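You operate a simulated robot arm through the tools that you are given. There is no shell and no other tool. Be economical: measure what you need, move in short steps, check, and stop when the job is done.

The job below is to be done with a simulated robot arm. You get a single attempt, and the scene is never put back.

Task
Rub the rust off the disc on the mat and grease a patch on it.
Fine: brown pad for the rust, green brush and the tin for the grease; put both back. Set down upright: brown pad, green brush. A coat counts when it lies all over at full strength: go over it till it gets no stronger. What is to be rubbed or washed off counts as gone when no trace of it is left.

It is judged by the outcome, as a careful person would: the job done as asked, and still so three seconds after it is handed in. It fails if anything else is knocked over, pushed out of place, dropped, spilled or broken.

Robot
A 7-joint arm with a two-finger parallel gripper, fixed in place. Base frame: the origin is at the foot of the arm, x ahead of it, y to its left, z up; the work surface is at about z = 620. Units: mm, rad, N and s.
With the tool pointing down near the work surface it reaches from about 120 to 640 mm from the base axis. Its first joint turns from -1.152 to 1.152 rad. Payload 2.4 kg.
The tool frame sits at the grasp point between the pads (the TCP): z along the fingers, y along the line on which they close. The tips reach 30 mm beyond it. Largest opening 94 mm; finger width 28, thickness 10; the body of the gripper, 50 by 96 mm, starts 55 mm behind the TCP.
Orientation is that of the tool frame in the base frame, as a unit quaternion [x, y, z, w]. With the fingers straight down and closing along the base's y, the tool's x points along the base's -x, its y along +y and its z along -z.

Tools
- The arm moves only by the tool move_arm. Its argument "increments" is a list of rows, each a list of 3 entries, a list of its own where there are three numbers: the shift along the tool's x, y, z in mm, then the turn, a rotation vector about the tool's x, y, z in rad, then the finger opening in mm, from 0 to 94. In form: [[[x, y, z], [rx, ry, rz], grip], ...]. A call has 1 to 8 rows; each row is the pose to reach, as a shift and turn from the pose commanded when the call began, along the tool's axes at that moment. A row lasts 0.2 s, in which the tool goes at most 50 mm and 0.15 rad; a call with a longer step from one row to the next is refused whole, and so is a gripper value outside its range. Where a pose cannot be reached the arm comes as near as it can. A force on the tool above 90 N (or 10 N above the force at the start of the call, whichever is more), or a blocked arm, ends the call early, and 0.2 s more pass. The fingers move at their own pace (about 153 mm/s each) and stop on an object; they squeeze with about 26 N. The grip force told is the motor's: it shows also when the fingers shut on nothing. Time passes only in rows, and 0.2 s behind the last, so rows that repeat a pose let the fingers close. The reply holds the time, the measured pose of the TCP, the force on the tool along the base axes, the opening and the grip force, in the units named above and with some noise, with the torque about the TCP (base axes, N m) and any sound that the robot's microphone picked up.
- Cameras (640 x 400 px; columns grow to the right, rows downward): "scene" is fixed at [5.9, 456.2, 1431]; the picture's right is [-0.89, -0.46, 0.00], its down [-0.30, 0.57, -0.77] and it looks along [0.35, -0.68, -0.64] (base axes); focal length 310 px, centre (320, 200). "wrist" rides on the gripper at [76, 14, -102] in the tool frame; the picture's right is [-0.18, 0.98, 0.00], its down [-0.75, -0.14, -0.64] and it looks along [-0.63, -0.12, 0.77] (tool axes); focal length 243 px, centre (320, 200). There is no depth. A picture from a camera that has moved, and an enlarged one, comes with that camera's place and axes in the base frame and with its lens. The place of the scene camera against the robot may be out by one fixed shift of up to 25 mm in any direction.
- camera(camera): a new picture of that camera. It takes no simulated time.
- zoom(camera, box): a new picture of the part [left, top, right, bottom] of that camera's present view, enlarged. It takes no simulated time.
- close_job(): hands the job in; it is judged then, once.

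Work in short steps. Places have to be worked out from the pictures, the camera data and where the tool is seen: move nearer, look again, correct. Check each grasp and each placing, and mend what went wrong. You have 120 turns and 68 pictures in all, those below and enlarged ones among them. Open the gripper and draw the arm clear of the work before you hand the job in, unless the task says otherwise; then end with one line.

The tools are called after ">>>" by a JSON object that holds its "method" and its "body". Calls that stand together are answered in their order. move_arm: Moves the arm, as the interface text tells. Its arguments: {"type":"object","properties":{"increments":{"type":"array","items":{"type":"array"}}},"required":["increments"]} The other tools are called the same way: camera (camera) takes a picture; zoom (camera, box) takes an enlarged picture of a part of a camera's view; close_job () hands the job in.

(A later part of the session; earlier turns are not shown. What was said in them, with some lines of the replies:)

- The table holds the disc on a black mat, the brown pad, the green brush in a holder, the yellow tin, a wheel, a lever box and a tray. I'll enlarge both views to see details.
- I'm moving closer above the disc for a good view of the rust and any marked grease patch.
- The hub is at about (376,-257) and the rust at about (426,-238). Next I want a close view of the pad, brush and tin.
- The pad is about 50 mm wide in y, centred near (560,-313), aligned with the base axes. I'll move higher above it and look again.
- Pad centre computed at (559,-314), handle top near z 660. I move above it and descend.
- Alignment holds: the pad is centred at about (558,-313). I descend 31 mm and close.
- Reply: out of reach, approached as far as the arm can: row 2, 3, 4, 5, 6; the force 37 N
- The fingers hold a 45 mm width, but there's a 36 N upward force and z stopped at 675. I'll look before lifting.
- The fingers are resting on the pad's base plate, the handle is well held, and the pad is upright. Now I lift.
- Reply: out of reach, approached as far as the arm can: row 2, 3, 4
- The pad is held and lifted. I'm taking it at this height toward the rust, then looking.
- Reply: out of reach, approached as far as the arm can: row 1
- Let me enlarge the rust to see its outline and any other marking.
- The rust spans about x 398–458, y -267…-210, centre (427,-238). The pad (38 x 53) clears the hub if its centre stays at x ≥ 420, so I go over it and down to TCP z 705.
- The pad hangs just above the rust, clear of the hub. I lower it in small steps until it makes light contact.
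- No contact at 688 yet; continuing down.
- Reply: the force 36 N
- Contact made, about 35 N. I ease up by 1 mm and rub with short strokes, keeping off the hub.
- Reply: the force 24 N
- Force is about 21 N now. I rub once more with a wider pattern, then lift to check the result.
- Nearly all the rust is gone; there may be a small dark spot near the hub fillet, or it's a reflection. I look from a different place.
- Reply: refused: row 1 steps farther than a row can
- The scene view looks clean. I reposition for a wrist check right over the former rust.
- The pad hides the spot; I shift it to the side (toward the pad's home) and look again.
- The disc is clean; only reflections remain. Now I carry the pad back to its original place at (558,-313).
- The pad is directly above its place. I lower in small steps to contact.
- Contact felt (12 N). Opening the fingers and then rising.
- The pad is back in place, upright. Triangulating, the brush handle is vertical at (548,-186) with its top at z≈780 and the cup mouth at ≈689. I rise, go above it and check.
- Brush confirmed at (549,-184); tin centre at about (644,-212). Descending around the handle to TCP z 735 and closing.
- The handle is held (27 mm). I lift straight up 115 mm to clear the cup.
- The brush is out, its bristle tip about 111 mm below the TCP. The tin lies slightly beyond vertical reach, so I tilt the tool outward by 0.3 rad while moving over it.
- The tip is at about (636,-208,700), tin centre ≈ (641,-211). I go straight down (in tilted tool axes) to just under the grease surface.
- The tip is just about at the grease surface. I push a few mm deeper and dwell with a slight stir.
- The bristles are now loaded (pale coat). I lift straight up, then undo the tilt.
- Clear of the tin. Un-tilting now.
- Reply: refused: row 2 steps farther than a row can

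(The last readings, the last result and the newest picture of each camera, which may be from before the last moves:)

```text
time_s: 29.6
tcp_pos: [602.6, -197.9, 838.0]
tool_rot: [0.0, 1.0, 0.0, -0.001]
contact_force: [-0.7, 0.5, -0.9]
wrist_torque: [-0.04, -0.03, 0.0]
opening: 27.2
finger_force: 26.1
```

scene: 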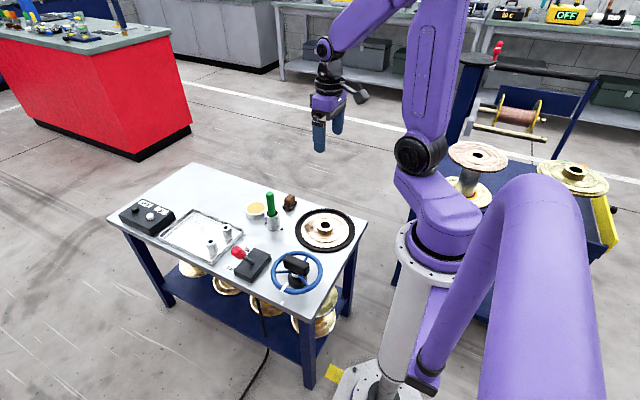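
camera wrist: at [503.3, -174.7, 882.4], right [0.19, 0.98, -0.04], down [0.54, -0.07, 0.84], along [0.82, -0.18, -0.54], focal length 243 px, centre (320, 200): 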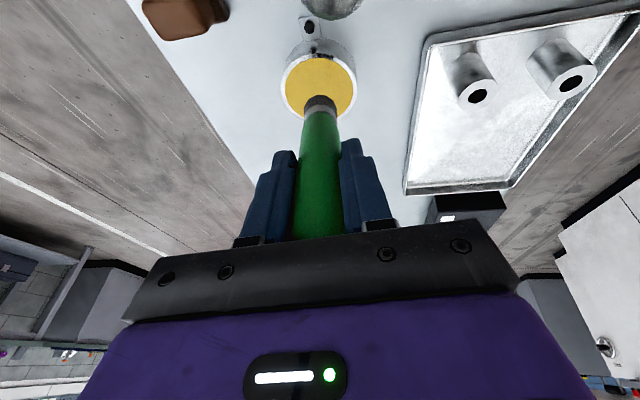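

Upright again at z 838. I carry the brush over to the disc, staying high past the cup.

>>> {"method": "move_arm", "body": {"increments": [[[45, -11, 0], [0, 0, 0], 10], [[90, -22, 0], [0, 0, 0], 10], [[135, -33, 0], [0, 0, 0], 10], [[172, -42, 20], [0, 0, 0], 10], [[172, -42, 55], [0, 0, 0], 10], [[172, -42, 75], [0, 0, 0], 10]]}}

>>> {"method": "zoom", "body": {"camera": "scene", "box": [270, 170, 370, 260]}}

>>> {"method": "zoom", "body": {"camera": "wrist", "box": [220, 0, 440, 250]}}

```text
time_s: 31.0
tcp_pos: [432.0, -241.3, 762.6]
tool_rot: [0.001, 1.0, 0.0, 0.0]
contact_force: [-0.1, 0.0, -1.0]
wrist_torque: [0.02, 0.0, -0.02]
opening: 27.0
finger_force: 26.9
```

```text
4.44 times, centred on (320, 215) of scene
camera zoom: at [5.9, 456.2, 1431.0], right [-0.89, -0.46, 0.0], down [-0.3, 0.57, -0.77], along [0.35, -0.68, -0.64], focal length 1378 px, centre (320, 133)
```

zoom: 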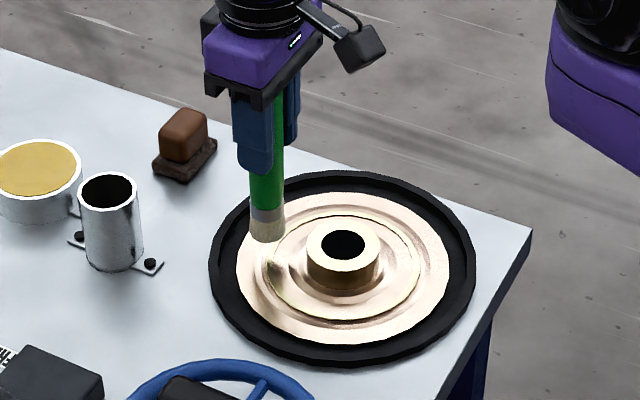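

```text
1.60 times, centred on (330, 125) of wrist
camera zoom: at [355.4, -224.2, 866.3], right [0.18, 0.98, 0.0], down [0.75, -0.14, 0.64], along [0.63, -0.12, -0.77], focal length 388 px, centre (304, 320)
```

zoom: 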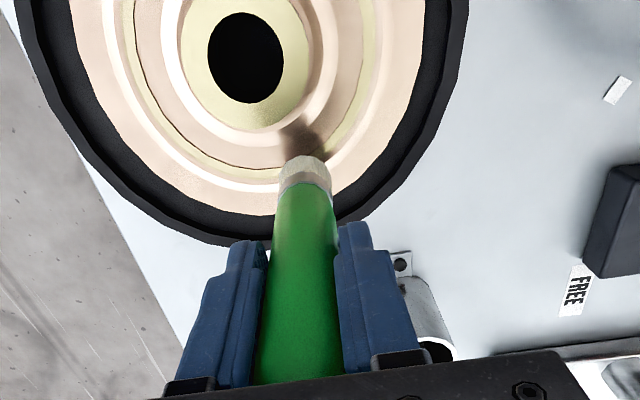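

The brush tip is ~25 mm above the cleaned spot. Lowering to contact.

>>> {"method": "move_arm", "body": {"increments": [[[0, 0, 12], [0, 0, 0], 10], [[0, 0, 17], [0, 0, 0], 10], [[0, 0, 20], [0, 0, 0], 10], [[0, 0, 22], [0, 0, 0], 10]]}}

```text
time_s: 32.0
tcp_pos: [431.5, -239.7, 742.1]
tool_rot: [0.0, 1.0, 0.0, 0.001]
contact_force: [-0.3, 0.5, -1.1]
wrist_torque: [0.03, 0.03, 0.02]
opening: 26.7
finger_force: 26.1
```

>>> {"method": "move_arm", "body": {"increments": [[[0, 0, 1.5], [0, 0, 0], 10], [[0, 0, 3], [0, 0, 0], 10]]}}

```text
time_s: 32.6
tcp_pos: [432.8, -240.2, 738.0]
tool_rot: [0.0, 1.0, 0.001, 0.0]
contact_force: [0.7, 0.4, -0.7]
wrist_torque: [0.06, 0.03, -0.02]
opening: 26.9
finger_force: 26.0
```

>>> {"method": "move_arm", "body": {"increments": [[[0, 0, 1], [0, 0, 0], 10], [[0, 0, 2], [0, 0, 0], 10]]}}

```text
time_s: 33.2
tcp_pos: [433.0, -240.0, 737.7]
tool_rot: [-0.002, 1.0, -0.001, 0.001]
contact_force: [0.4, 5.9, 23.6]
wrist_torque: [0.54, 0.08, 0.04]
opening: 27.1
finger_force: 25.9
```

Contact, 24 N. I make a first short set of strokes with slightly less pressure, then look.

>>> {"method": "move_arm", "body": {"increments": [[[0, 8, -0.5], [0, 0, 0], 10], [[0, 16, -0.5], [0, 0, 0], 10], [[0, 6, -0.5], [0, 0, 0], 10], [[0, -6, -0.5], [0, 0, 0], 10], [[0, -16, -0.5], [0, 0, 0], 10], [[0, -4, -0.5], [0, 0, 0], 10], [[0, 0, -0.5], [0, 0, 0], 10]]}}

>>> {"method": "zoom", "body": {"camera": "scene", "box": [290, 200, 350, 250]}}

```text
time_s: 34.8
tcp_pos: [431.4, -239.1, 736.0]
tool_rot: [0.0, 1.0, 0.001, -0.001]
contact_force: [0.0, -0.4, 1.6]
wrist_torque: [-0.16, -0.03, -0.04]
opening: 26.9
finger_force: 26.2
```

```text
8.00 times, centred on (320, 225) of scene
camera zoom: at [5.8, 456.2, 1431.0], right [-0.89, -0.46, 0.0], down [-0.3, 0.57, -0.77], along [0.35, -0.68, -0.64], focal length 2481 px, centre (320, 0)
```

zoom: 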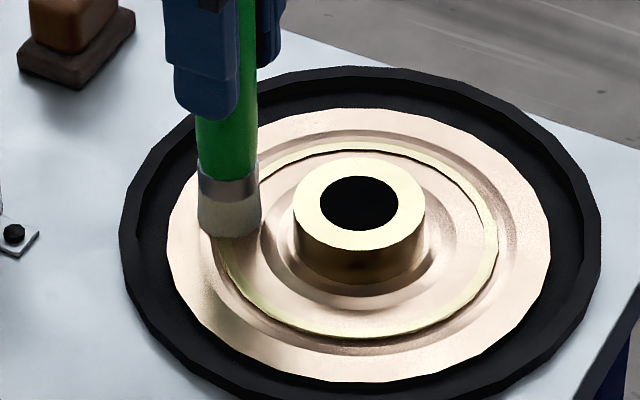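

Force fell to 1.6 N, so I may have lost contact. I lift aside to see what was laid down.

>>> {"method": "move_arm", "body": {"increments": [[[0, 0, -20], [0, 0, 0], 10], [[-30, -20, -40], [0, 0, 0], 10], [[-60, -40, -40], [0, 0, 0], 10]]}}

>>> {"method": "zoom", "body": {"camera": "scene", "box": [285, 195, 365, 255]}}

>>> {"method": "zoom", "body": {"camera": "wrist", "box": [220, 0, 440, 160]}}

```text
time_s: 35.6
tcp_pos: [490.8, -280.5, 777.6]
tool_rot: [0.0, 1.0, 0.0, 0.0]
contact_force: [-0.3, 0.2, 0.2]
wrist_torque: [0.05, 0.03, -0.02]
opening: 26.7
finger_force: 25.9
```

```text
6.67 times, centred on (325, 225) of scene
camera zoom: at [5.8, 456.2, 1431.0], right [-0.89, -0.46, 0.0], down [-0.3, 0.57, -0.77], along [0.35, -0.68, -0.64], focal length 2068 px, centre (287, 33)
```

zoom: 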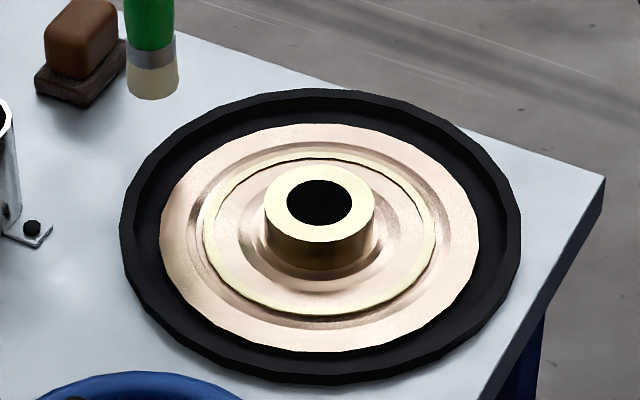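

```text
2.50 times, centred on (330, 80) of wrist
camera zoom: at [414.7, -265.1, 880.7], right [0.18, 0.98, 0.0], down [0.75, -0.14, 0.64], along [0.63, -0.12, -0.77], focal length 606 px, centre (295, 500)
```

zoom: 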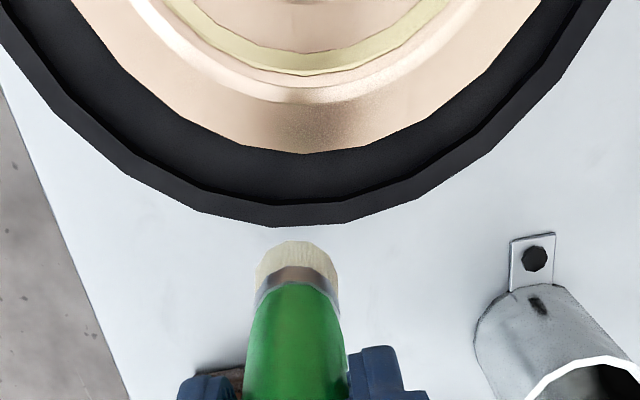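

No obvious coat. I zoom tighter to see whether a faint layer was laid.

>>> {"method": "zoom", "body": {"camera": "scene", "box": [298, 208, 328, 232]}}

```text
16.00 times, centred on (313, 220) of scene
camera zoom: at [5.8, 456.2, 1431.0], right [-0.89, -0.46, 0.0], down [-0.3, 0.57, -0.77], along [0.35, -0.68, -0.64], focal length 4962 px, centre (432, -120)
```

zoom: 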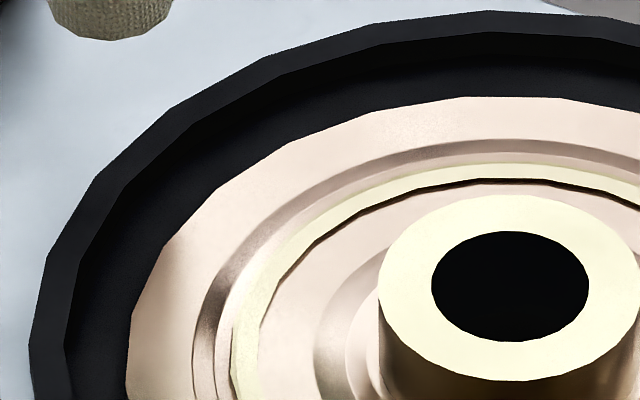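

No coat visible — the strokes likely ran with almost no pressure. I go back and press more firmly.

>>> {"method": "move_arm", "body": {"increments": [[[30, 20, 0], [0, 0, 0], 10], [[58, 40, 10], [0, 0, 0], 10], [[58, 40, 30], [0, 0, 0], 10], [[58, 40, 38], [0, 0, 0], 10], [[58, 40, 41], [0, 0, 0], 10], [[58, 40, 43], [0, 0, 0], 10]]}}

```text
time_s: 37.0
tcp_pos: [434.5, -238.8, 734.7]
tool_rot: [-0.001, 1.0, -0.001, 0.001]
contact_force: [-1.5, 5.1, 23.7]
wrist_torque: [0.69, -0.13, 0.0]
opening: 27.4
finger_force: 25.9
```

23.7 N now. I stroke while keeping this depth and watch the force.

>>> {"method": "move_arm", "body": {"increments": [[[0, 6, 0], [0, 0, 0], 10], [[0, 12, 0], [0, 0, 0], 10], [[0, 4, 0], [0, 0, 0], 10], [[0, -6, 0], [0, 0, 0], 10]]}}

>>> {"method": "zoom", "body": {"camera": "scene", "box": [290, 200, 350, 250]}}

```text
time_s: 38.0
tcp_pos: [434.2, -245.1, 732.7]
tool_rot: [-0.002, 1.0, 0.001, 0.0]
contact_force: [-0.1, 7.3, 19.2]
wrist_torque: [0.77, -0.07, 0.02]
opening: 27.3
finger_force: 26.0
```

```text
8.00 times, centred on (320, 225) of scene
camera zoom: at [5.6, 456.5, 1430.9], right [-0.89, -0.46, 0.0], down [-0.3, 0.57, -0.77], along [0.35, -0.68, -0.64], focal length 2481 px, centre (320, 0)
```

zoom: 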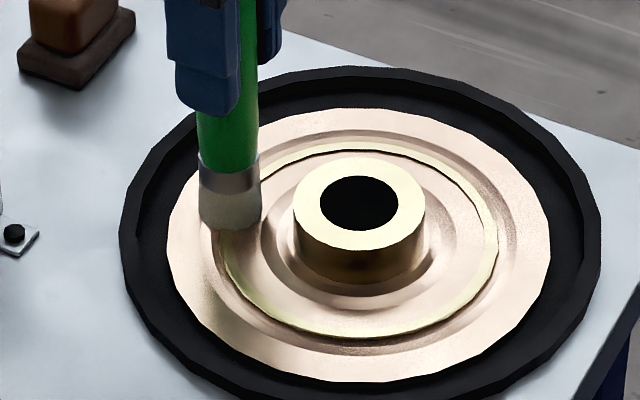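

>>> {"method": "zoom", "body": {"camera": "wrist", "box": [220, 0, 420, 150]}}

```text
2.67 times, centred on (320, 75) of wrist
camera zoom: at [357.8, -229.4, 837.5], right [0.18, 0.98, 0.0], down [0.76, -0.14, 0.64], along [0.63, -0.12, -0.77], focal length 647 px, centre (320, 533)
```

zoom: 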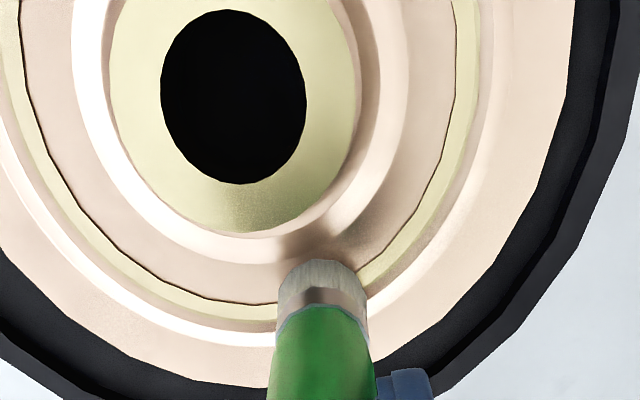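

>>> {"method": "move_arm", "body": {"increments": [[[0, 0, -20], [0, 0, 0], 10], [[-10, -30, -40], [0, 0, 0], 10], [[-20, -70, -40], [0, 0, 0], 10], [[-30, -100, -40], [0, 0, 0], 10]]}}

>>> {"method": "zoom", "body": {"camera": "wrist", "box": [320, 0, 520, 150]}}

>>> {"method": "zoom", "body": {"camera": "scene", "box": [290, 200, 350, 250]}}

```text
time_s: 39.0
tcp_pos: [463.2, -346.6, 775.3]
tool_rot: [0.0, 1.0, 0.0, 0.0]
contact_force: [0.0, -0.4, -0.6]
wrist_torque: [-0.01, 0.02, 0.05]
opening: 27.3
finger_force: 25.4
```

```text
2.67 times, centred on (420, 75) of wrist
camera zoom: at [387.6, -330.8, 877.7], right [0.18, 0.98, 0.0], down [0.75, -0.14, 0.64], along [0.63, -0.12, -0.77], focal length 647 px, centre (53, 533)
```

zoom: 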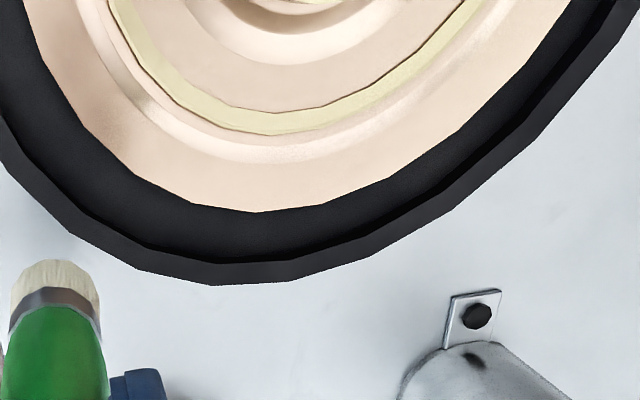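

```text
8.00 times, centred on (320, 225) of scene
camera zoom: at [5.9, 456.2, 1431.0], right [-0.89, -0.46, 0.0], down [-0.3, 0.57, -0.77], along [0.35, -0.68, -0.64], focal length 2481 px, centre (320, 0)
```

zoom: 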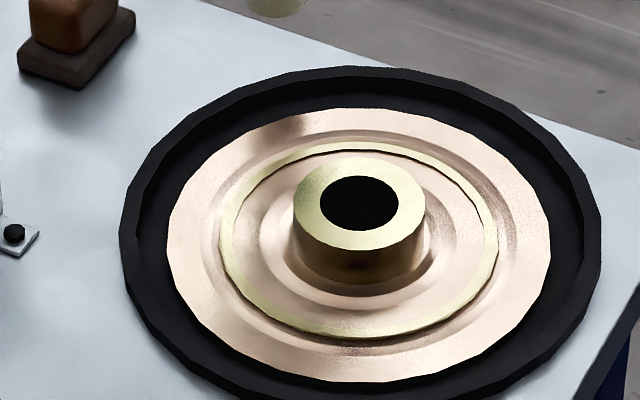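

Still nothing visible, though the bristles remain loaded. I'll brush the spot longer under steady pressure, since it may build slowly.

>>> {"method": "move_arm", "body": {"increments": [[[10, 40, 0], [0, 0, 0], 10], [[20, 80, 0], [0, 0, 0], 10], [[34, 108, 0], [0, 0, 0], 10], [[34, 108, 25], [0, 0, 0], 10], [[34, 108, 38], [0, 0, 0], 10], [[34, 108, 42], [0, 0, 0], 10], [[34, 108, 43.5], [0, 0, 0], 10]]}}

```text
time_s: 40.6
tcp_pos: [432.0, -238.8, 731.1]
tool_rot: [0.0, 1.0, -0.002, 0.001]
contact_force: [0.5, 4.5, 23.7]
wrist_torque: [0.58, -0.18, -0.02]
opening: 27.2
finger_force: 25.7
```

Force about 24 N, and the contact height keeps dropping, so the brush seems to slip up in the grip at this force. I ease off half a mm and stroke repeatedly, with slower and wider coverage.

>>> {"method": "move_arm", "body": {"increments": [[[0, 10, -0.3], [0, 0, 0], 10], [[0, 0, -0.3], [0, 0, 0], 10], [[0, -10, -0.3], [0, 0, 0], 10], [[0, 0, -0.3], [0, 0, 0], 10], [[0, 10, -0.3], [0, 0, 0], 10], [[0, 0, -0.3], [0, 0, 0], 10], [[0, -10, -0.3], [0, 0, 0], 10], [[0, 0, -0.3], [0, 0, 0], 10]]}}

```text
time_s: 42.4
tcp_pos: [429.3, -237.9, 730.6]
tool_rot: [0.001, 1.0, 0.0, -0.001]
contact_force: [-0.3, 0.5, -0.7]
wrist_torque: [0.0, -0.01, -0.03]
opening: 27.1
finger_force: 25.5
```

Contact was lost again – the raised ring pushed the brush up in the grip. I stroke again with progressive depth so it stays in contact.

>>> {"method": "move_arm", "body": {"increments": [[[0, 0, 1], [0, 0, 0], 10], [[0, 6, 1.5], [0, 0, 0], 10], [[0, 12, 1.5], [0, 0, 0], 10], [[0, 4, 1.5], [0, 0, 0], 10], [[0, -4, 1.5], [0, 0, 0], 10], [[0, -12, 1.5], [0, 0, 0], 10]]}}

>>> {"method": "zoom", "body": {"camera": "scene", "box": [290, 200, 350, 250]}}

```text
time_s: 43.8
tcp_pos: [430.3, -250.3, 728.6]
tool_rot: [0.0, 1.0, 0.001, 0.0]
contact_force: [0.6, 6.6, 20.8]
wrist_torque: [0.8, 0.01, -0.05]
opening: 27.0
finger_force: 25.8
```

```text
8.00 times, centred on (320, 225) of scene
camera zoom: at [5.6, 456.5, 1430.9], right [-0.89, -0.46, 0.0], down [-0.3, 0.57, -0.77], along [0.35, -0.68, -0.64], focal length 2481 px, centre (320, 0)
```

zoom: 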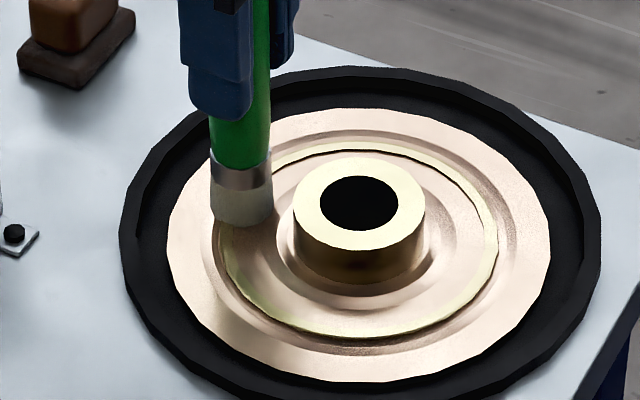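

I lift and reproduce exactly the viewpoint of my earlier "clean" picture for a direct comparison.

>>> {"method": "move_arm", "body": {"increments": [[[0, 0, -20], [0, 0, 0], 10], [[-9, -22, -37], [0, 0, 0], 10], [[-17.5, -43.7, -37], [0, 0, 0], 10], [[-17.5, -43.7, -37], [0, 0, 0], 10]]}}

>>> {"method": "zoom", "body": {"camera": "wrist", "box": [280, 0, 460, 140]}}

```text
time_s: 44.8
tcp_pos: [446.8, -294.7, 765.9]
tool_rot: [0.0, 1.0, 0.0, 0.0]
contact_force: [0.4, -0.7, -0.9]
wrist_torque: [-0.05, 0.02, 0.0]
opening: 27.0
finger_force: 26.1
```

```text
2.86 times, centred on (370, 70) of wrist
camera zoom: at [371.3, -279.0, 869.7], right [0.18, 0.98, 0.0], down [0.75, -0.14, 0.64], along [0.63, -0.12, -0.77], focal length 693 px, centre (177, 571)
```

zoom: 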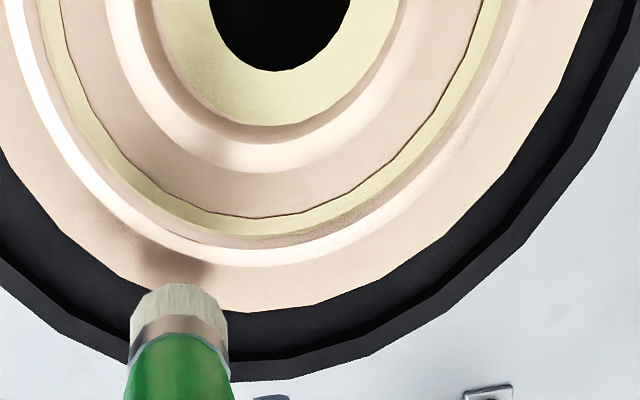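

The picture is identical to the clean one: nothing deposited here. The coat apparently only takes in a particular area, so I'll sweep the brush around the disc on the ring (radius ~63 about hub (371,-256)) and watch where grease shows up.

>>> {"method": "move_arm", "body": {"increments": [[[24, 2, 0], [0, 0, 0], 10], [[24, 2, 25], [0, 0, 0], 10], [[24, 2, 34], [0, 0, 0], 10], [[24, 2, 36], [0, 0, 0], 10], [[24, 2, 37], [0, 0, 0], 10]]}}

```text
time_s: 46.0
tcp_pos: [424.6, -292.2, 729.9]
tool_rot: [-0.001, 1.0, 0.0, 0.0]
contact_force: [-0.9, 2.4, 12.6]
wrist_torque: [0.45, 0.11, 0.0]
opening: 26.8
finger_force: 26.2
```

12.6 N of contact on the ring. Sweeping around the first part.

>>> {"method": "move_arm", "body": {"increments": [[[13.7, -14.2, 0], [0, 0, 0], 10], [[31.1, -23.5, 0], [0, 0, 0], 10], [[50.5, -26.9, 0], [0, 0, 0], 10], [[70, -24.1, 0], [0, 0, 0], 10], [[87.7, -15.5, 0], [0, 0, 0], 10], [[101.9, -1.8, 0], [0, 0, 0], 10], [[111.2, 15.6, 0], [0, 0, 0], 10], [[114.6, 35, 0], [0, 0, 0], 10]]}}

>>> {"method": "zoom", "body": {"camera": "scene", "box": [285, 195, 365, 255]}}

```text
time_s: 47.8
tcp_pos: [309.2, -257.1, 728.3]
tool_rot: [0.0, 1.0, 0.0, 0.0]
contact_force: [0.2, 0.7, -0.5]
wrist_torque: [-0.04, 0.0, -0.01]
opening: 26.9
finger_force: 26.0
```

```text
6.67 times, centred on (325, 225) of scene
camera zoom: at [5.9, 456.2, 1431.0], right [-0.89, -0.46, 0.0], down [-0.3, 0.57, -0.77], along [0.35, -0.68, -0.64], focal length 2068 px, centre (287, 33)
```

zoom: 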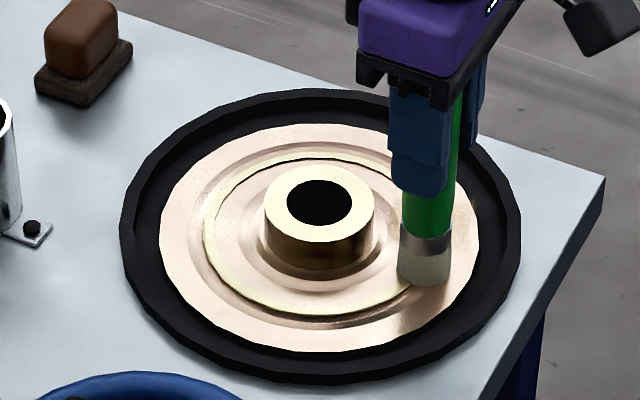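

There's an amber glint just behind the brush at the right of the disc. I lift and move aside to see it.

>>> {"method": "move_arm", "body": {"increments": [[[0, 0, -20], [0, 0, 0], 10], [[-10, 25, -40], [0, 0, 0], 10], [[-20, 60, -40], [0, 0, 0], 10], [[-20, 80, -40], [0, 0, 0], 10]]}}

>>> {"method": "zoom", "body": {"camera": "scene", "box": [285, 195, 365, 255]}}

>>> {"method": "camera", "body": {"camera": "wrist"}}

```text
time_s: 48.8
tcp_pos: [329.8, -177.2, 769.4]
tool_rot: [-0.001, 1.0, 0.0, 0.0]
contact_force: [0.7, 0.0, -0.2]
wrist_torque: [0.0, 0.0, 0.01]
opening: 27.2
finger_force: 26.7
```

```text
6.67 times, centred on (325, 225) of scene
camera zoom: at [5.9, 456.2, 1431.0], right [-0.89, -0.46, 0.0], down [-0.3, 0.57, -0.77], along [0.35, -0.68, -0.64], focal length 2068 px, centre (287, 33)
```

zoom: 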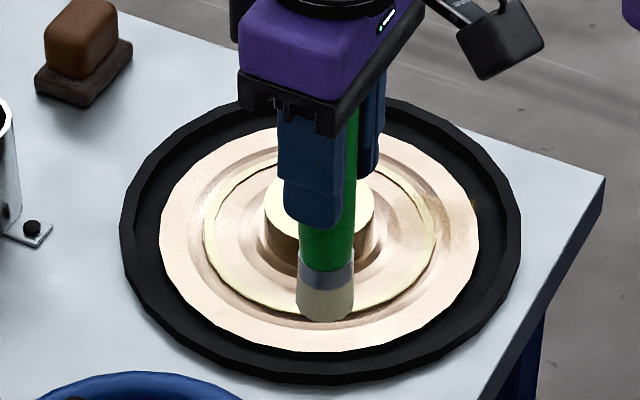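

```text
13 pictures are left
camera wrist: at [253.2, -161.3, 873.3], right [0.18, 0.98, 0.0], down [0.75, -0.14, 0.64], along [0.63, -0.12, -0.77], focal length 243 px, centre (320, 200)
```

wrist: 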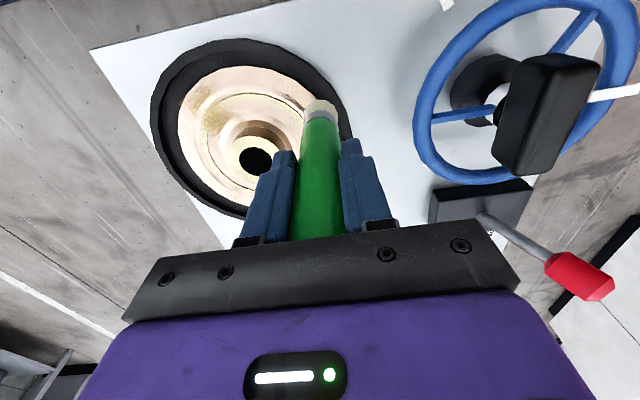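

A faint golden tint appears on the disc at about (210,125) in the wrist view. I zoom to outline it.

>>> {"method": "zoom", "body": {"camera": "wrist", "box": [170, 60, 290, 180]}}

```text
3.33 times, centred on (230, 120) of wrist
camera zoom: at [253.2, -161.3, 873.3], right [0.18, 0.98, 0.0], down [0.75, -0.14, 0.64], along [0.63, -0.12, -0.77], focal length 809 px, centre (620, 467)
```

zoom: 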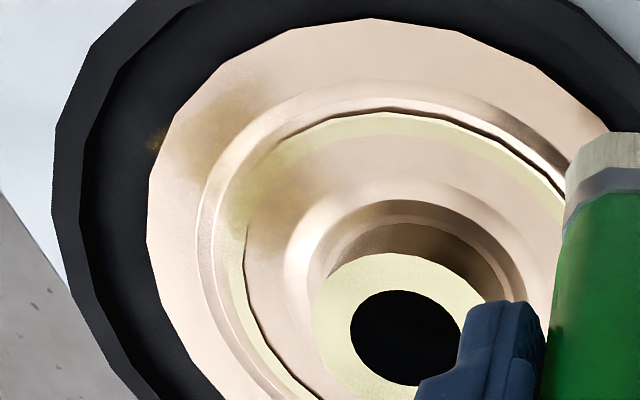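

Grease patch found: roughly centred (317,-289), around 30 mm radius. I go back there and press down.

>>> {"method": "move_arm", "body": {"increments": [[[6, -38, -10], [0, 0, 0], 10], [[12, -76, -10], [0, 0, 0], 10], [[12, -112, -5], [0, 0, 0], 10], [[12, -112, 25], [0, 0, 0], 10], [[12, -112, 39], [0, 0, 0], 10], [[12, -112, 41], [0, 0, 0], 10], [[12, -112, 42], [0, 0, 0], 10]]}}

```text
time_s: 50.4
tcp_pos: [316.8, -290.1, 727.2]
tool_rot: [0.001, 1.0, 0.001, 0.0]
contact_force: [0.1, 3.1, 25.0]
wrist_torque: [0.5, -0.05, -0.01]
opening: 26.9
finger_force: 26.2
```

25 N. I brush in a small loop around this patch.

>>> {"method": "move_arm", "body": {"increments": [[[0, 12, 0], [0, 0, 0], 10], [[-12, 6, 0.3], [0, 0, 0], 10], [[-12, -8, 0.3], [0, 0, 0], 10], [[0, -14, 0.3], [0, 0, 0], 10], [[12, -10, 0.3], [0, 0, 0], 10], [[12, 8, 0.3], [0, 0, 0], 10], [[4, 16, 0.3], [0, 0, 0], 10], [[0, 0, 0.5], [0, 0, 0], 10]]}}

```text
time_s: 52.2
tcp_pos: [315.7, -288.7, 725.4]
tool_rot: [0.0, 1.0, 0.0, -0.001]
contact_force: [-0.3, 1.8, 6.3]
wrist_torque: [0.24, -0.05, 0.06]
opening: 26.9
finger_force: 25.9
```

Contact kept at 6 N. A wider loop with slightly more depth next.

>>> {"method": "move_arm", "body": {"increments": [[[0, 18, 0.5], [0, 0, 0], 10], [[14, 14, 0.5], [0, 0, 0], 10], [[20, 0, 0.5], [0, 0, 0], 10], [[14, -14, 0.5], [0, 0, 0], 10], [[0, -20, 0.5], [0, 0, 0], 10], [[-14, -16, 0.5], [0, 0, 0], 10], [[-14, 0, 0.5], [0, 0, 0], 10], [[0, 0, 0.5], [0, 0, 0], 10]]}}

```text
time_s: 54.0
tcp_pos: [316.3, -287.8, 724.9]
tool_rot: [-0.001, 1.0, -0.001, 0.0]
contact_force: [2.8, 0.6, 7.0]
wrist_torque: [0.04, -0.4, -0.01]
opening: 27.1
finger_force: 26.0
```

I lift aside and view how the coat is developing.

>>> {"method": "move_arm", "body": {"increments": [[[0, 0, -25], [0, 0, 0], 10], [[-5, 30, -50], [0, 0, 0], 10], [[-10, 70, -50], [0, 0, 0], 10], [[-12, 105, -50], [0, 0, 0], 10]]}}

>>> {"method": "zoom", "body": {"camera": "wrist", "box": [170, 60, 290, 180]}}

```text
time_s: 55.0
tcp_pos: [330.4, -183.8, 777.5]
tool_rot: [0.0, 1.0, 0.001, 0.0]
contact_force: [-0.8, -0.3, -0.3]
wrist_torque: [0.01, 0.0, 0.01]
opening: 26.8
finger_force: 25.9
```

```text
3.33 times, centred on (230, 120) of wrist
camera zoom: at [254.0, -168.1, 880.4], right [0.18, 0.98, 0.0], down [0.75, -0.14, 0.64], along [0.63, -0.12, -0.77], focal length 809 px, centre (620, 467)
```

zoom: 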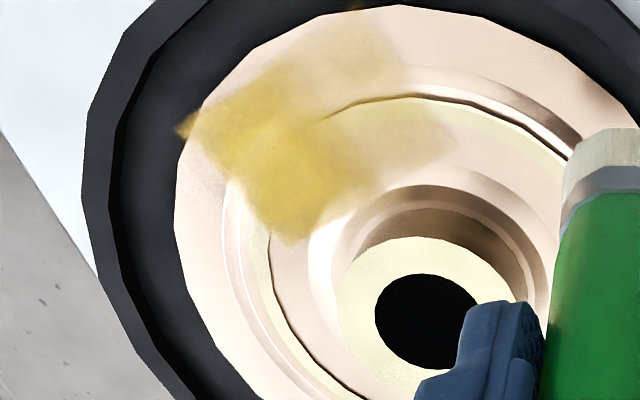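

The target patch is now visible: a tilted rectangle about 44 x 69 mm, centred (317,-272), strong at one end and weak at the other. I go back over the weak part.

>>> {"method": "move_arm", "body": {"increments": [[[8, -40, -5], [0, 0, 0], 10], [[17, -80, 0], [0, 0, 0], 10], [[17, -80, 30], [0, 0, 0], 10], [[17, -80, 47], [0, 0, 0], 10], [[17, -80, 49.5], [0, 0, 0], 10], [[17, -80, 50.5], [0, 0, 0], 10]]}}

```text
time_s: 56.4
tcp_pos: [311.6, -263.6, 725.2]
tool_rot: [0.0, 1.0, 0.0, 0.0]
contact_force: [-2.1, 1.7, 26.9]
wrist_torque: [0.11, -0.07, -0.02]
opening: 27.3
finger_force: 25.5
```

Pressing at 27 N. Stroking over the weak half.

>>> {"method": "move_arm", "body": {"increments": [[[5.2, 16.2, 0], [0, 0, 0], 10], [[14.4, 12.3, 0.3], [0, 0, 0], 10], [[9.2, -3.9, 0.3], [0, 0, 0], 10], [[0, 0, 0.3], [0, 0, 0], 10], [[-10.1, 4.3, 0.3], [0, 0, 0], 10], [[-4.9, 20.5, 0.3], [0, 0, 0], 10], [[-10.1, 4.3, 0.5], [0, 0, 0], 10], [[0, 0, 0.5], [0, 0, 0], 10]]}}

```text
time_s: 58.2
tcp_pos: [312.3, -262.9, 724.8]
tool_rot: [-0.002, 1.0, 0.001, -0.001]
contact_force: [7.3, 15.3, 32.5]
wrist_torque: [1.36, -0.89, 0.02]
opening: 27.2
finger_force: 25.7
```

32 N — the handle now likely rests against the palm, so I ease 0.4 mm and make a full-length pass.

>>> {"method": "move_arm", "body": {"increments": [[[5.2, 16.2, -0.4], [0, 0, 0], 10], [[14.4, 12.3, -0.4], [0, 0, 0], 10], [[9.2, -3.9, -0.4], [0, 0, 0], 10], [[3.6, -21.1, -0.4], [0, 0, 0], 10], [[-1.6, -37.3, -0.4], [0, 0, 0], 10], [[-10.8, -33.4, -0.4], [0, 0, 0], 10], [[-5.6, -17.2, -0.4], [0, 0, 0], 10], [[0, 0, -0.4], [0, 0, 0], 10]]}}

```text
time_s: 60.0
tcp_pos: [310.6, -263.5, 724.6]
tool_rot: [0.0, 1.0, 0.0, 0.001]
contact_force: [1.0, -2.0, 9.2]
wrist_torque: [-0.2, -0.14, -0.01]
opening: 27.3
finger_force: 25.5
```

Now the hub-side row and the end corner.

>>> {"method": "move_arm", "body": {"increments": [[[-10.1, 4.3, 0.2], [0, 0, 0], 10], [[-4.9, 20.5, 0.2], [0, 0, 0], 10], [[-2, 26, 0.2], [0, 0, 0], 10], [[-10.1, 4.3, 0.2], [0, 0, 0], 10], [[-15.7, -12.9, 0.2], [0, 0, 0], 10], [[-20.9, -29.1, 0.2], [0, 0, 0], 10], [[-15.7, -12.9, 0.2], [0, 0, 0], 10], [[0, 0, 0.2], [0, 0, 0], 10]]}}

```text
time_s: 61.8
tcp_pos: [314.6, -265.5, 725.4]
tool_rot: [0.001, 1.0, -0.004, 0.003]
contact_force: [3.1, -4.7, 17.5]
wrist_torque: [-0.37, -0.41, -0.05]
opening: 27.3
finger_force: 25.7
```

Lifting aside to view the coat.

>>> {"method": "move_arm", "body": {"increments": [[[0, 0, -25], [0, 0, 0], 10], [[-10, 25, -50], [0, 0, 0], 10], [[-17, 60, -50], [0, 0, 0], 10], [[-17, 82, -50], [0, 0, 0], 10]]}}

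>>> {"method": "zoom", "body": {"camera": "wrist", "box": [170, 50, 300, 180]}}

```text
time_s: 62.8
tcp_pos: [329.3, -181.2, 774.8]
tool_rot: [0.0, 1.0, 0.0, 0.0]
contact_force: [0.1, 0.6, -1.4]
wrist_torque: [0.0, 0.01, -0.05]
opening: 27.2
finger_force: 26.0
```

```text
3.08 times, centred on (235, 115) of wrist
camera zoom: at [253.8, -165.8, 879.0], right [0.18, 0.98, 0.0], down [0.75, -0.14, 0.64], along [0.63, -0.12, -0.77], focal length 746 px, centre (582, 462)
```

zoom: 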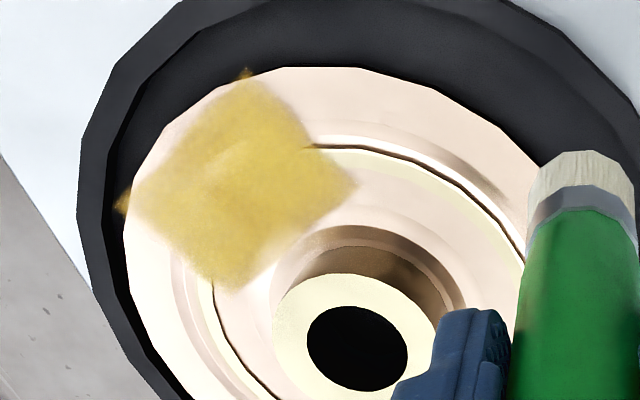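

The coat covers the patch well now, but the disc seems to have shifted on its mat by roughly 15 mm toward -y. I check in the scene view.

>>> {"method": "zoom", "body": {"camera": "scene", "box": [285, 195, 365, 255]}}

```text
6.67 times, centred on (325, 225) of scene
camera zoom: at [5.9, 456.2, 1431.0], right [-0.89, -0.46, 0.0], down [-0.3, 0.57, -0.77], along [0.35, -0.68, -0.64], focal length 2068 px, centre (287, 33)
```

zoom: 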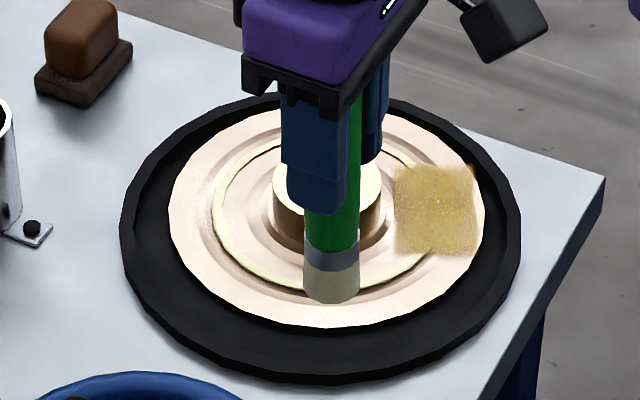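

The disc slid ~15 mm (and turned ~9°) toward -y on its mat during the strokes at higher force. I'll do the finishing strokes only in the +y direction with firm pressure, lifting on returns — that thickens the coat and drags the disc back.

>>> {"method": "move_arm", "body": {"increments": [[[0, -45, -5], [0, 0, 0], 10], [[-3, -90, -5], [0, 0, 0], 10], [[-5, -138, -5], [0, 0, 0], 10], [[-5, -138, 30], [0, 0, 0], 10], [[-5, -138, 47], [0, 0, 0], 10], [[-5, -138, 49], [0, 0, 0], 10], [[-5, -138, 50], [0, 0, 0], 10]]}}

```text
time_s: 64.4
tcp_pos: [332.7, -321.1, 725.6]
tool_rot: [0.0, 1.0, 0.0, 0.0]
contact_force: [-1.9, 1.7, 11.7]
wrist_torque: [0.17, 0.04, 0.05]
opening: 27.1
finger_force: 26.3
```

Light contact (12 N). First pair of one-way strokes.

>>> {"method": "move_arm", "body": {"increments": [[[7.6, 14.9, 0.7], [0, 0, 0], 10], [[15.1, 29.7, 0.7], [0, 0, 0], 10], [[22.7, 44.6, 0.7], [0, 0, 0], 10], [[18, 35, -6], [0, 0, 0], 10], [[9.5, -5.5, -6], [0, 0, 0], 10], [[9.5, -5.5, 0.3], [0, 0, 0], 10], [[17.1, 9.4, 0.7], [0, 0, 0], 10], [[24.6, 24.2, 0.7], [0, 0, 0], 10]]}}

```text
time_s: 66.2
tcp_pos: [310.6, -298.1, 725.9]
tool_rot: [0.001, 1.0, -0.002, 0.002]
contact_force: [5.0, -7.4, 23.1]
wrist_torque: [-0.55, -0.59, -0.07]
opening: 27.2
finger_force: 25.6
```

Continue: finish this stroke, lift, return and do the hub-side row.

>>> {"method": "move_arm", "body": {"increments": [[[7.6, 14.9, 0], [0, 0, 0], 10], [[7.6, 14.9, -7], [0, 0, 0], 10], [[-13, -2, -7], [0, 0, 0], 10], [[-34.1, -18.7, -7], [0, 0, 0], 10], [[-34.1, -18.7, 0], [0, 0, 0], 10], [[-26.5, -3.8, 0.2], [0, 0, 0], 10], [[-18.9, 11.1, 0.2], [0, 0, 0], 10], [[-11.4, 25.9, 0.2], [0, 0, 0], 10]]}}

>>> {"method": "zoom", "body": {"camera": "scene", "box": [285, 195, 365, 255]}}

```text
time_s: 68.0
tcp_pos: [321.6, -270.1, 726.0]
tool_rot: [-0.001, 1.0, -0.001, 0.002]
contact_force: [3.6, -8.5, 42.7]
wrist_torque: [-0.88, -0.14, 0.03]
opening: 27.5
finger_force: 25.7
```

```text
6.67 times, centred on (325, 225) of scene
camera zoom: at [5.4, 456.4, 1430.9], right [-0.89, -0.46, 0.0], down [-0.3, 0.57, -0.77], along [0.35, -0.68, -0.64], focal length 2068 px, centre (287, 33)
```

zoom: 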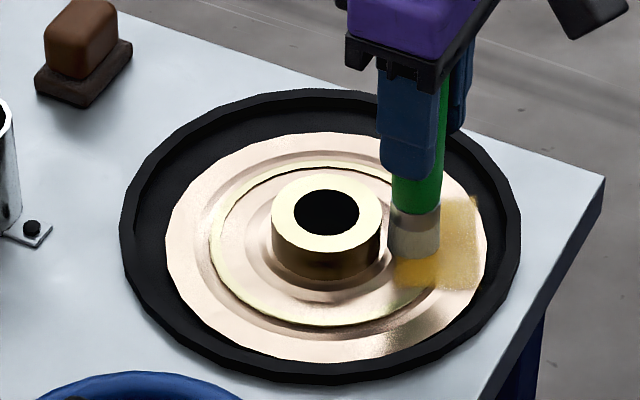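

The disc has come back to within ~8 mm of its original place. Lifting aside to check the coat's evenness.

>>> {"method": "move_arm", "body": {"increments": [[[0, 0, -25], [0, 0, 0], 10], [[-4, 30, -50], [0, 0, 0], 10], [[-8, 65, -50], [0, 0, 0], 10], [[-8, 90, -50], [0, 0, 0], 10]]}}

>>> {"method": "zoom", "body": {"camera": "wrist", "box": [170, 50, 300, 180]}}

```text
time_s: 69.0
tcp_pos: [327.6, -179.5, 775.6]
tool_rot: [-0.001, 1.0, 0.0, 0.0]
contact_force: [-0.2, -0.5, -1.1]
wrist_torque: [0.0, 0.04, 0.0]
opening: 27.6
finger_force: 26.0
```

```text
3.08 times, centred on (235, 115) of wrist
camera zoom: at [252.5, -164.4, 878.4], right [0.18, 0.98, 0.0], down [0.75, -0.14, 0.64], along [0.63, -0.12, -0.77], focal length 746 px, centre (582, 462)
```

zoom: 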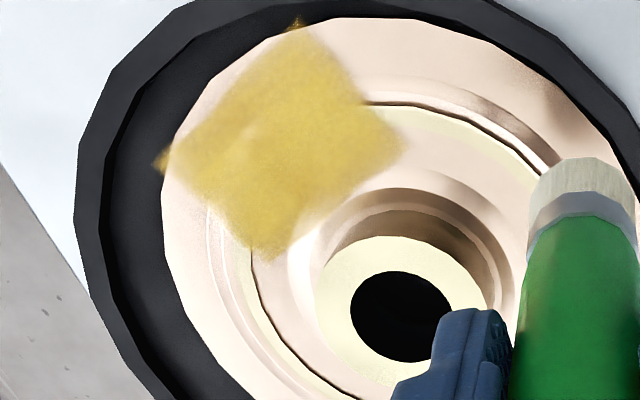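

The coat looks nearly even. One more gentle round to saturate the edges, with -y strokes slightly firmer to nudge the disc back to centre. Moving to the starting corner.

>>> {"method": "move_arm", "body": {"increments": [[[15, -25, -5], [0, 0, 0], 10], [[38, -50, -5], [0, 0, 0], 10], [[38.6, -76.5, 0], [0, 0, 0], 10], [[38.6, -76.5, 35], [0, 0, 0], 10], [[38.6, -76.5, 46], [0, 0, 0], 10], [[38.6, -76.5, 48.5], [0, 0, 0], 10]]}}

```text
time_s: 70.4
tcp_pos: [289.3, -257.2, 725.7]
tool_rot: [0.0, 1.0, 0.001, 0.001]
contact_force: [-0.7, -0.5, 0.8]
wrist_torque: [-0.03, 0.07, -0.01]
opening: 27.4
finger_force: 26.0
```

>>> {"method": "move_arm", "body": {"increments": [[[-7.7, -16.3, 1.2], [0, 0, 0], 10], [[-15.5, -32.5, 1.2], [0, 0, 0], 10], [[-23.2, -48.8, 1.2], [0, 0, 0], 10], [[-34, -43.6, 0.8], [0, 0, 0], 10], [[-26.3, -27.3, 0.8], [0, 0, 0], 10], [[-18.5, -11.1, 0.8], [0, 0, 0], 10], [[-10.8, 5.2, 0.8], [0, 0, 0], 10], [[-21.6, 10.4, 0.8], [0, 0, 0], 10]]}}

```text
time_s: 72.2
tcp_pos: [309.0, -243.8, 726.1]
tool_rot: [0.002, 1.0, 0.002, -0.002]
contact_force: [-8.9, -6.9, 39.2]
wrist_torque: [-0.71, 0.68, -0.04]
opening: 27.4
finger_force: 25.8
```

Now the hub-side row in the -y direction with a little less depth, then lift away.

>>> {"method": "move_arm", "body": {"increments": [[[-7.7, -16.3, -0.4], [0, 0, 0], 10], [[-15.5, -32.5, -0.4], [0, 0, 0], 10], [[-23.2, -48.8, -0.4], [0, 0, 0], 10], [[-16, -40, -0.4], [0, 0, 0], 10], [[-23.2, -48.8, -0.6], [0, 0, 0], 10], [[-23.2, -48.8, -30], [0, 0, 0], 10], [[-23.2, -48.8, -55], [0, 0, 0], 10]]}}

>>> {"method": "zoom", "body": {"camera": "scene", "box": [285, 195, 365, 255]}}

```text
time_s: 73.8
tcp_pos: [334.3, -295.0, 781.0]
tool_rot: [0.0, 1.0, 0.0, 0.0]
contact_force: [0.4, 0.2, -0.9]
wrist_torque: [0.0, 0.01, 0.01]
opening: 27.7
finger_force: 25.4
```

```text
6.67 times, centred on (325, 225) of scene
camera zoom: at [5.9, 456.2, 1431.0], right [-0.89, -0.46, 0.0], down [-0.3, 0.57, -0.77], along [0.35, -0.68, -0.64], focal length 2068 px, centre (287, 33)
```

zoom: 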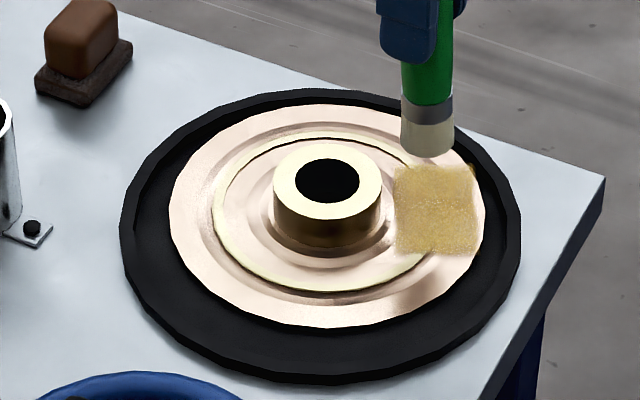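

The coat now looks even all over. The disc slid toward -y again; I'll nudge it back by the hub with closed fingers after returning the brush. First the brush: rise and carry it above its cup at (548.5,-185.8).

>>> {"method": "move_arm", "body": {"increments": [[[0, 0, -45], [0, 0, 0], 10], [[-36, 18, -70], [0, 0, 0], 10], [[-78, 40, -70], [0, 0, 0], 10], [[-120, 61, -70], [0, 0, 0], 10], [[-162, 82, -70], [0, 0, 0], 10], [[-200, 102, -70], [0, 0, 0], 10], [[-214, 109, -70], [0, 0, 0], 10], [[-214, 109, -70], [0, 0, 0], 10]]}}

>>> {"method": "camera", "body": {"camera": "wrist"}}

```text
time_s: 75.6
tcp_pos: [548.8, -183.9, 850.2]
tool_rot: [0.0, 1.0, -0.001, 0.001]
contact_force: [-0.3, -0.3, -0.9]
wrist_torque: [-0.02, 0.04, -0.01]
opening: 27.2
finger_force: 26.1
```

```text
5 pictures are left
camera wrist: at [473.5, -169.5, 953.8], right [0.18, 0.98, 0.0], down [0.75, -0.14, 0.64], along [0.63, -0.12, -0.77], focal length 243 px, centre (320, 200)
```

wrist: 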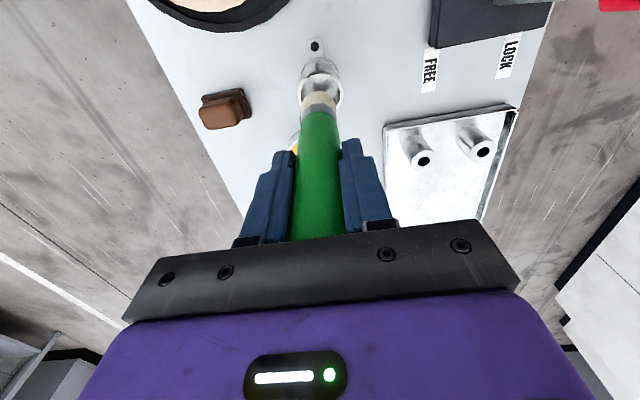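

The brush hangs straight, aligned as when first lifted. Descending into the cup.

>>> {"method": "move_arm", "body": {"increments": [[[0, -1, 40], [0, 0, 0], 10], [[0, -1, 60], [0, 0, 0], 10], [[0, -1, 80], [0, 0, 0], 10], [[0, -1, 95], [0, 0, 0], 10], [[0, -1, 108], [0, 0, 0], 10], [[0, -1, 116], [0, 0, 0], 10], [[0, -1, 120], [0, 0, 0], 10]]}}

```text
time_s: 77.2
tcp_pos: [548.9, -185.8, 729.5]
tool_rot: [-0.001, 1.0, 0.0, 0.0]
contact_force: [7.8, 9.2, 3.3]
wrist_torque: [0.9, -0.75, -0.03]
opening: 27.5
finger_force: 26.2
```

A slight side load: the brush touches the cup wall. I shift 1.5 mm in +x,+y to relieve it and lower a bit further.

>>> {"method": "move_arm", "body": {"increments": [[[-1.5, 1.5, 0], [0, 0, 0], 10], [[-1.5, 1.5, 2], [0, 0, 0], 10], [[-1.5, 1.5, 4], [0, 0, 0], 10]]}}

```text
time_s: 78.0
tcp_pos: [548.8, -186.2, 725.7]
tool_rot: [0.001, 1.0, 0.0, -0.001]
contact_force: [0.6, 3.1, 6.5]
wrist_torque: [0.32, -0.05, 0.02]
opening: 27.2
finger_force: 26.0
```

>>> {"method": "move_arm", "body": {"increments": [[[0, 0.5, 1], [0, 0, 0], 10], [[0, 0.5, 2], [0, 0, 0], 10]]}}

```text
time_s: 78.6
tcp_pos: [549.9, -185.1, 724.9]
tool_rot: [0.0, 1.0, -0.001, 0.002]
contact_force: [-5.8, 0.6, 29.3]
wrist_torque: [0.12, 0.38, 0.07]
opening: 27.6
finger_force: 26.0
```

The brush stands on the cup bottom (29 N). I ease up slightly, open, and rise straight.

>>> {"method": "move_arm", "body": {"increments": [[[0, 0, -1], [0, 0, 0], 10], [[0, 0, -1], [0, 0, 0], 45], [[0, 0, -1], [0, 0, 0], 70], [[0, 0, -1], [0, 0, 0], 70], [[0, 0, -40], [0, 0, 0], 70], [[0, 0, -80], [0, 0, 0], 70], [[0, 0, -120], [0, 0, 0], 70]]}}

>>> {"method": "zoom", "body": {"camera": "scene", "box": [230, 160, 360, 260]}}

```text
time_s: 80.2
tcp_pos: [548.5, -185.2, 844.2]
tool_rot: [0.0, 1.0, -0.001, -0.001]
contact_force: [-0.1, 0.4, -0.1]
wrist_torque: [0.02, 0.01, -0.03]
opening: 69.8
finger_force: 0.1
```

```text
4.00 times, centred on (295, 210) of scene
camera zoom: at [5.9, 456.2, 1431.0], right [-0.89, -0.46, 0.0], down [-0.3, 0.57, -0.77], along [0.35, -0.68, -0.64], focal length 1240 px, centre (420, 160)
```

zoom: 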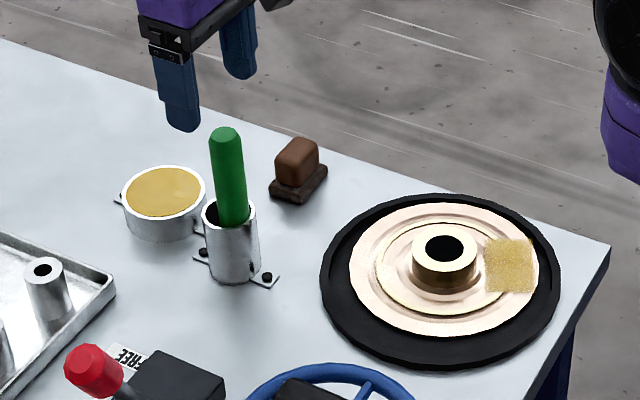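

The brush is back upright. Now closed fingers: I go beside the hub's -y side, above the disc and clear of the grease patch.

>>> {"method": "move_arm", "body": {"increments": [[[36, -28, 0], [0, 0, 0], 30], [[72, -56, 0], [0, 0, 0], 0], [[108, -84, 0], [0, 0, 0], 0], [[144, -111, 20], [0, 0, 0], 0], [[169, -132, 55], [0, 0, 0], 0], [[169, -132, 100], [0, 0, 0], 0], [[169, -132, 130], [0, 0, 0], 0], [[169, -132, 130], [0, 0, 0], 0]]}}

>>> {"method": "zoom", "body": {"camera": "scene", "box": [285, 180, 365, 255]}}

```text
time_s: 82.0
tcp_pos: [381.7, -316.5, 713.4]
tool_rot: [0.0, 1.0, 0.0, 0.0]
contact_force: [0.1, 0.0, 0.1]
wrist_torque: [0.03, -0.03, 0.01]
opening: 0.3
finger_force: 25.8
```

```text
5.33 times, centred on (325, 218) of scene
camera zoom: at [5.9, 456.2, 1431.0], right [-0.89, -0.46, 0.0], down [-0.3, 0.57, -0.77], along [0.35, -0.68, -0.64], focal length 1654 px, centre (293, 107)
```

zoom: 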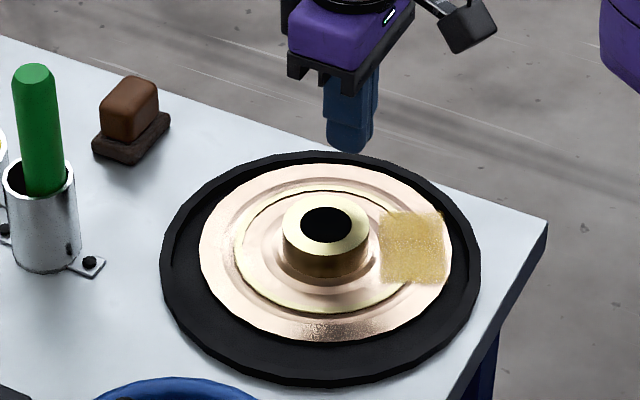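

Positions agree with the estimate. Descend to tip z ≈ 637 (10 mm above the disc).

>>> {"method": "move_arm", "body": {"increments": [[[3, 0, 25], [0, 0, 0], 0], [[3, 0, 40], [0, 0, 0], 0], [[3, 0, 46], [0, 0, 0], 0]]}}

```text
time_s: 82.8
tcp_pos: [378.4, -316.1, 667.2]
tool_rot: [0.001, 1.0, 0.0, -0.001]
contact_force: [0.1, -0.6, -0.1]
wrist_torque: [0.02, -0.02, 0.0]
opening: 0.0
finger_force: 25.8
```

No contact. Pushing gently in +y toward the hub in small steps.

>>> {"method": "move_arm", "body": {"increments": [[[0, 3, 0], [0, 0, 0], 0], [[0, 6, 0], [0, 0, 0], 0], [[0, 9, 0], [0, 0, 0], 0], [[0, 12, 0], [0, 0, 0], 0]]}}

```text
time_s: 83.8
tcp_pos: [377.8, -304.3, 668.1]
tool_rot: [0.0, 1.0, 0.001, 0.0]
contact_force: [0.0, -2.3, 0.8]
wrist_torque: [-0.07, 0.0, 0.02]
opening: 0.0
finger_force: 26.0
```

Light contact (2 N). Pushing about 9 mm more.

>>> {"method": "move_arm", "body": {"increments": [[[0, 2.5, 0], [0, 0, 0], 0], [[0, 5, 0], [0, 0, 0], 0], [[0, 7.5, 0], [0, 0, 0], 0], [[0, 9.5, 0], [0, 0, 0], 0]]}}

>>> {"method": "zoom", "body": {"camera": "scene", "box": [285, 195, 365, 255]}}

```text
time_s: 84.8
tcp_pos: [377.5, -294.9, 668.6]
tool_rot: [-0.001, 1.0, 0.0, 0.0]
contact_force: [-1.4, -1.3, 0.1]
wrist_torque: [-0.06, -0.01, -0.01]
opening: 0.0
finger_force: 26.2
```

```text
6.67 times, centred on (325, 225) of scene
camera zoom: at [5.8, 456.2, 1431.0], right [-0.89, -0.46, 0.0], down [-0.3, 0.57, -0.77], along [0.35, -0.68, -0.64], focal length 2068 px, centre (287, 33)
```

zoom: 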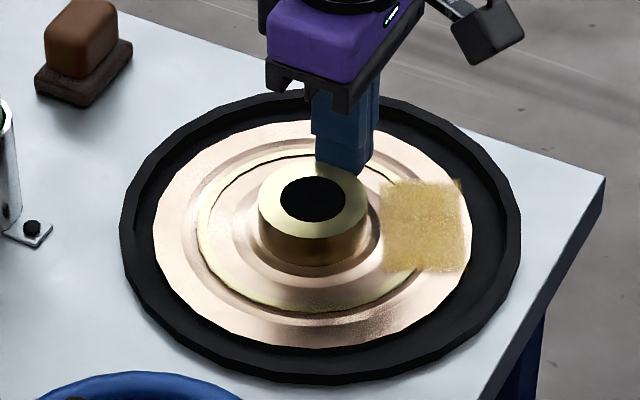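

The disc is back within ~5 mm of centre, the coat intact and even. I back off, rise and open the gripper clear of the work.

>>> {"method": "move_arm", "body": {"increments": [[[0, -8, 0], [0, 0, 0], 0], [[0, -12, -30], [0, 0, 0], 0], [[0, -12, -75], [0, 0, 0], 0], [[0, -12, -120], [0, 0, 0], 40], [[0, -12, -165], [0, 0, 0], 90], [[0, 10, -210], [0, 0, 0], 90], [[0, 10, -250], [0, 0, 0], 90]]}}

>>> {"method": "camera", "body": {"camera": "wrist"}}

```text
time_s: 86.4
tcp_pos: [377.9, -287.3, 918.4]
tool_rot: [0.0, 1.0, 0.0, 0.0]
contact_force: [0.0, -0.2, -0.4]
wrist_torque: [0.02, -0.01, 0.01]
opening: 90.1
finger_force: 0.0
```

```text
1 pictures are left
camera wrist: at [302.2, -270.6, 1021.8], right [0.18, 0.98, 0.0], down [0.75, -0.14, 0.64], along [0.63, -0.12, -0.77], focal length 243 px, centre (320, 200)
```

wrist: 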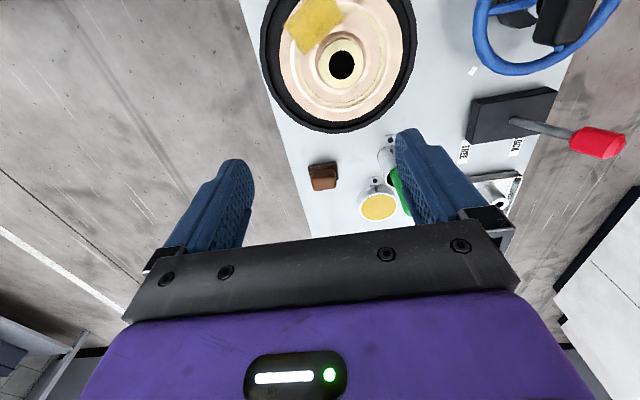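

The rust is gone, the grease patch is uniformly coated, and the pad and brush are back upright. The gripper is open and clear, so I hand in the job.

>>> {"method": "close_job", "body": {}}

```text
The job is handed in.
```

I rubbed the rust off until none showed and laid an even coat of grease on the disc. The pad and brush are back upright in their places; the disc slid about 15 mm on its mat while I was greasing, and I nudged it back to within about 5 mm of where it started, still turned a few degrees.
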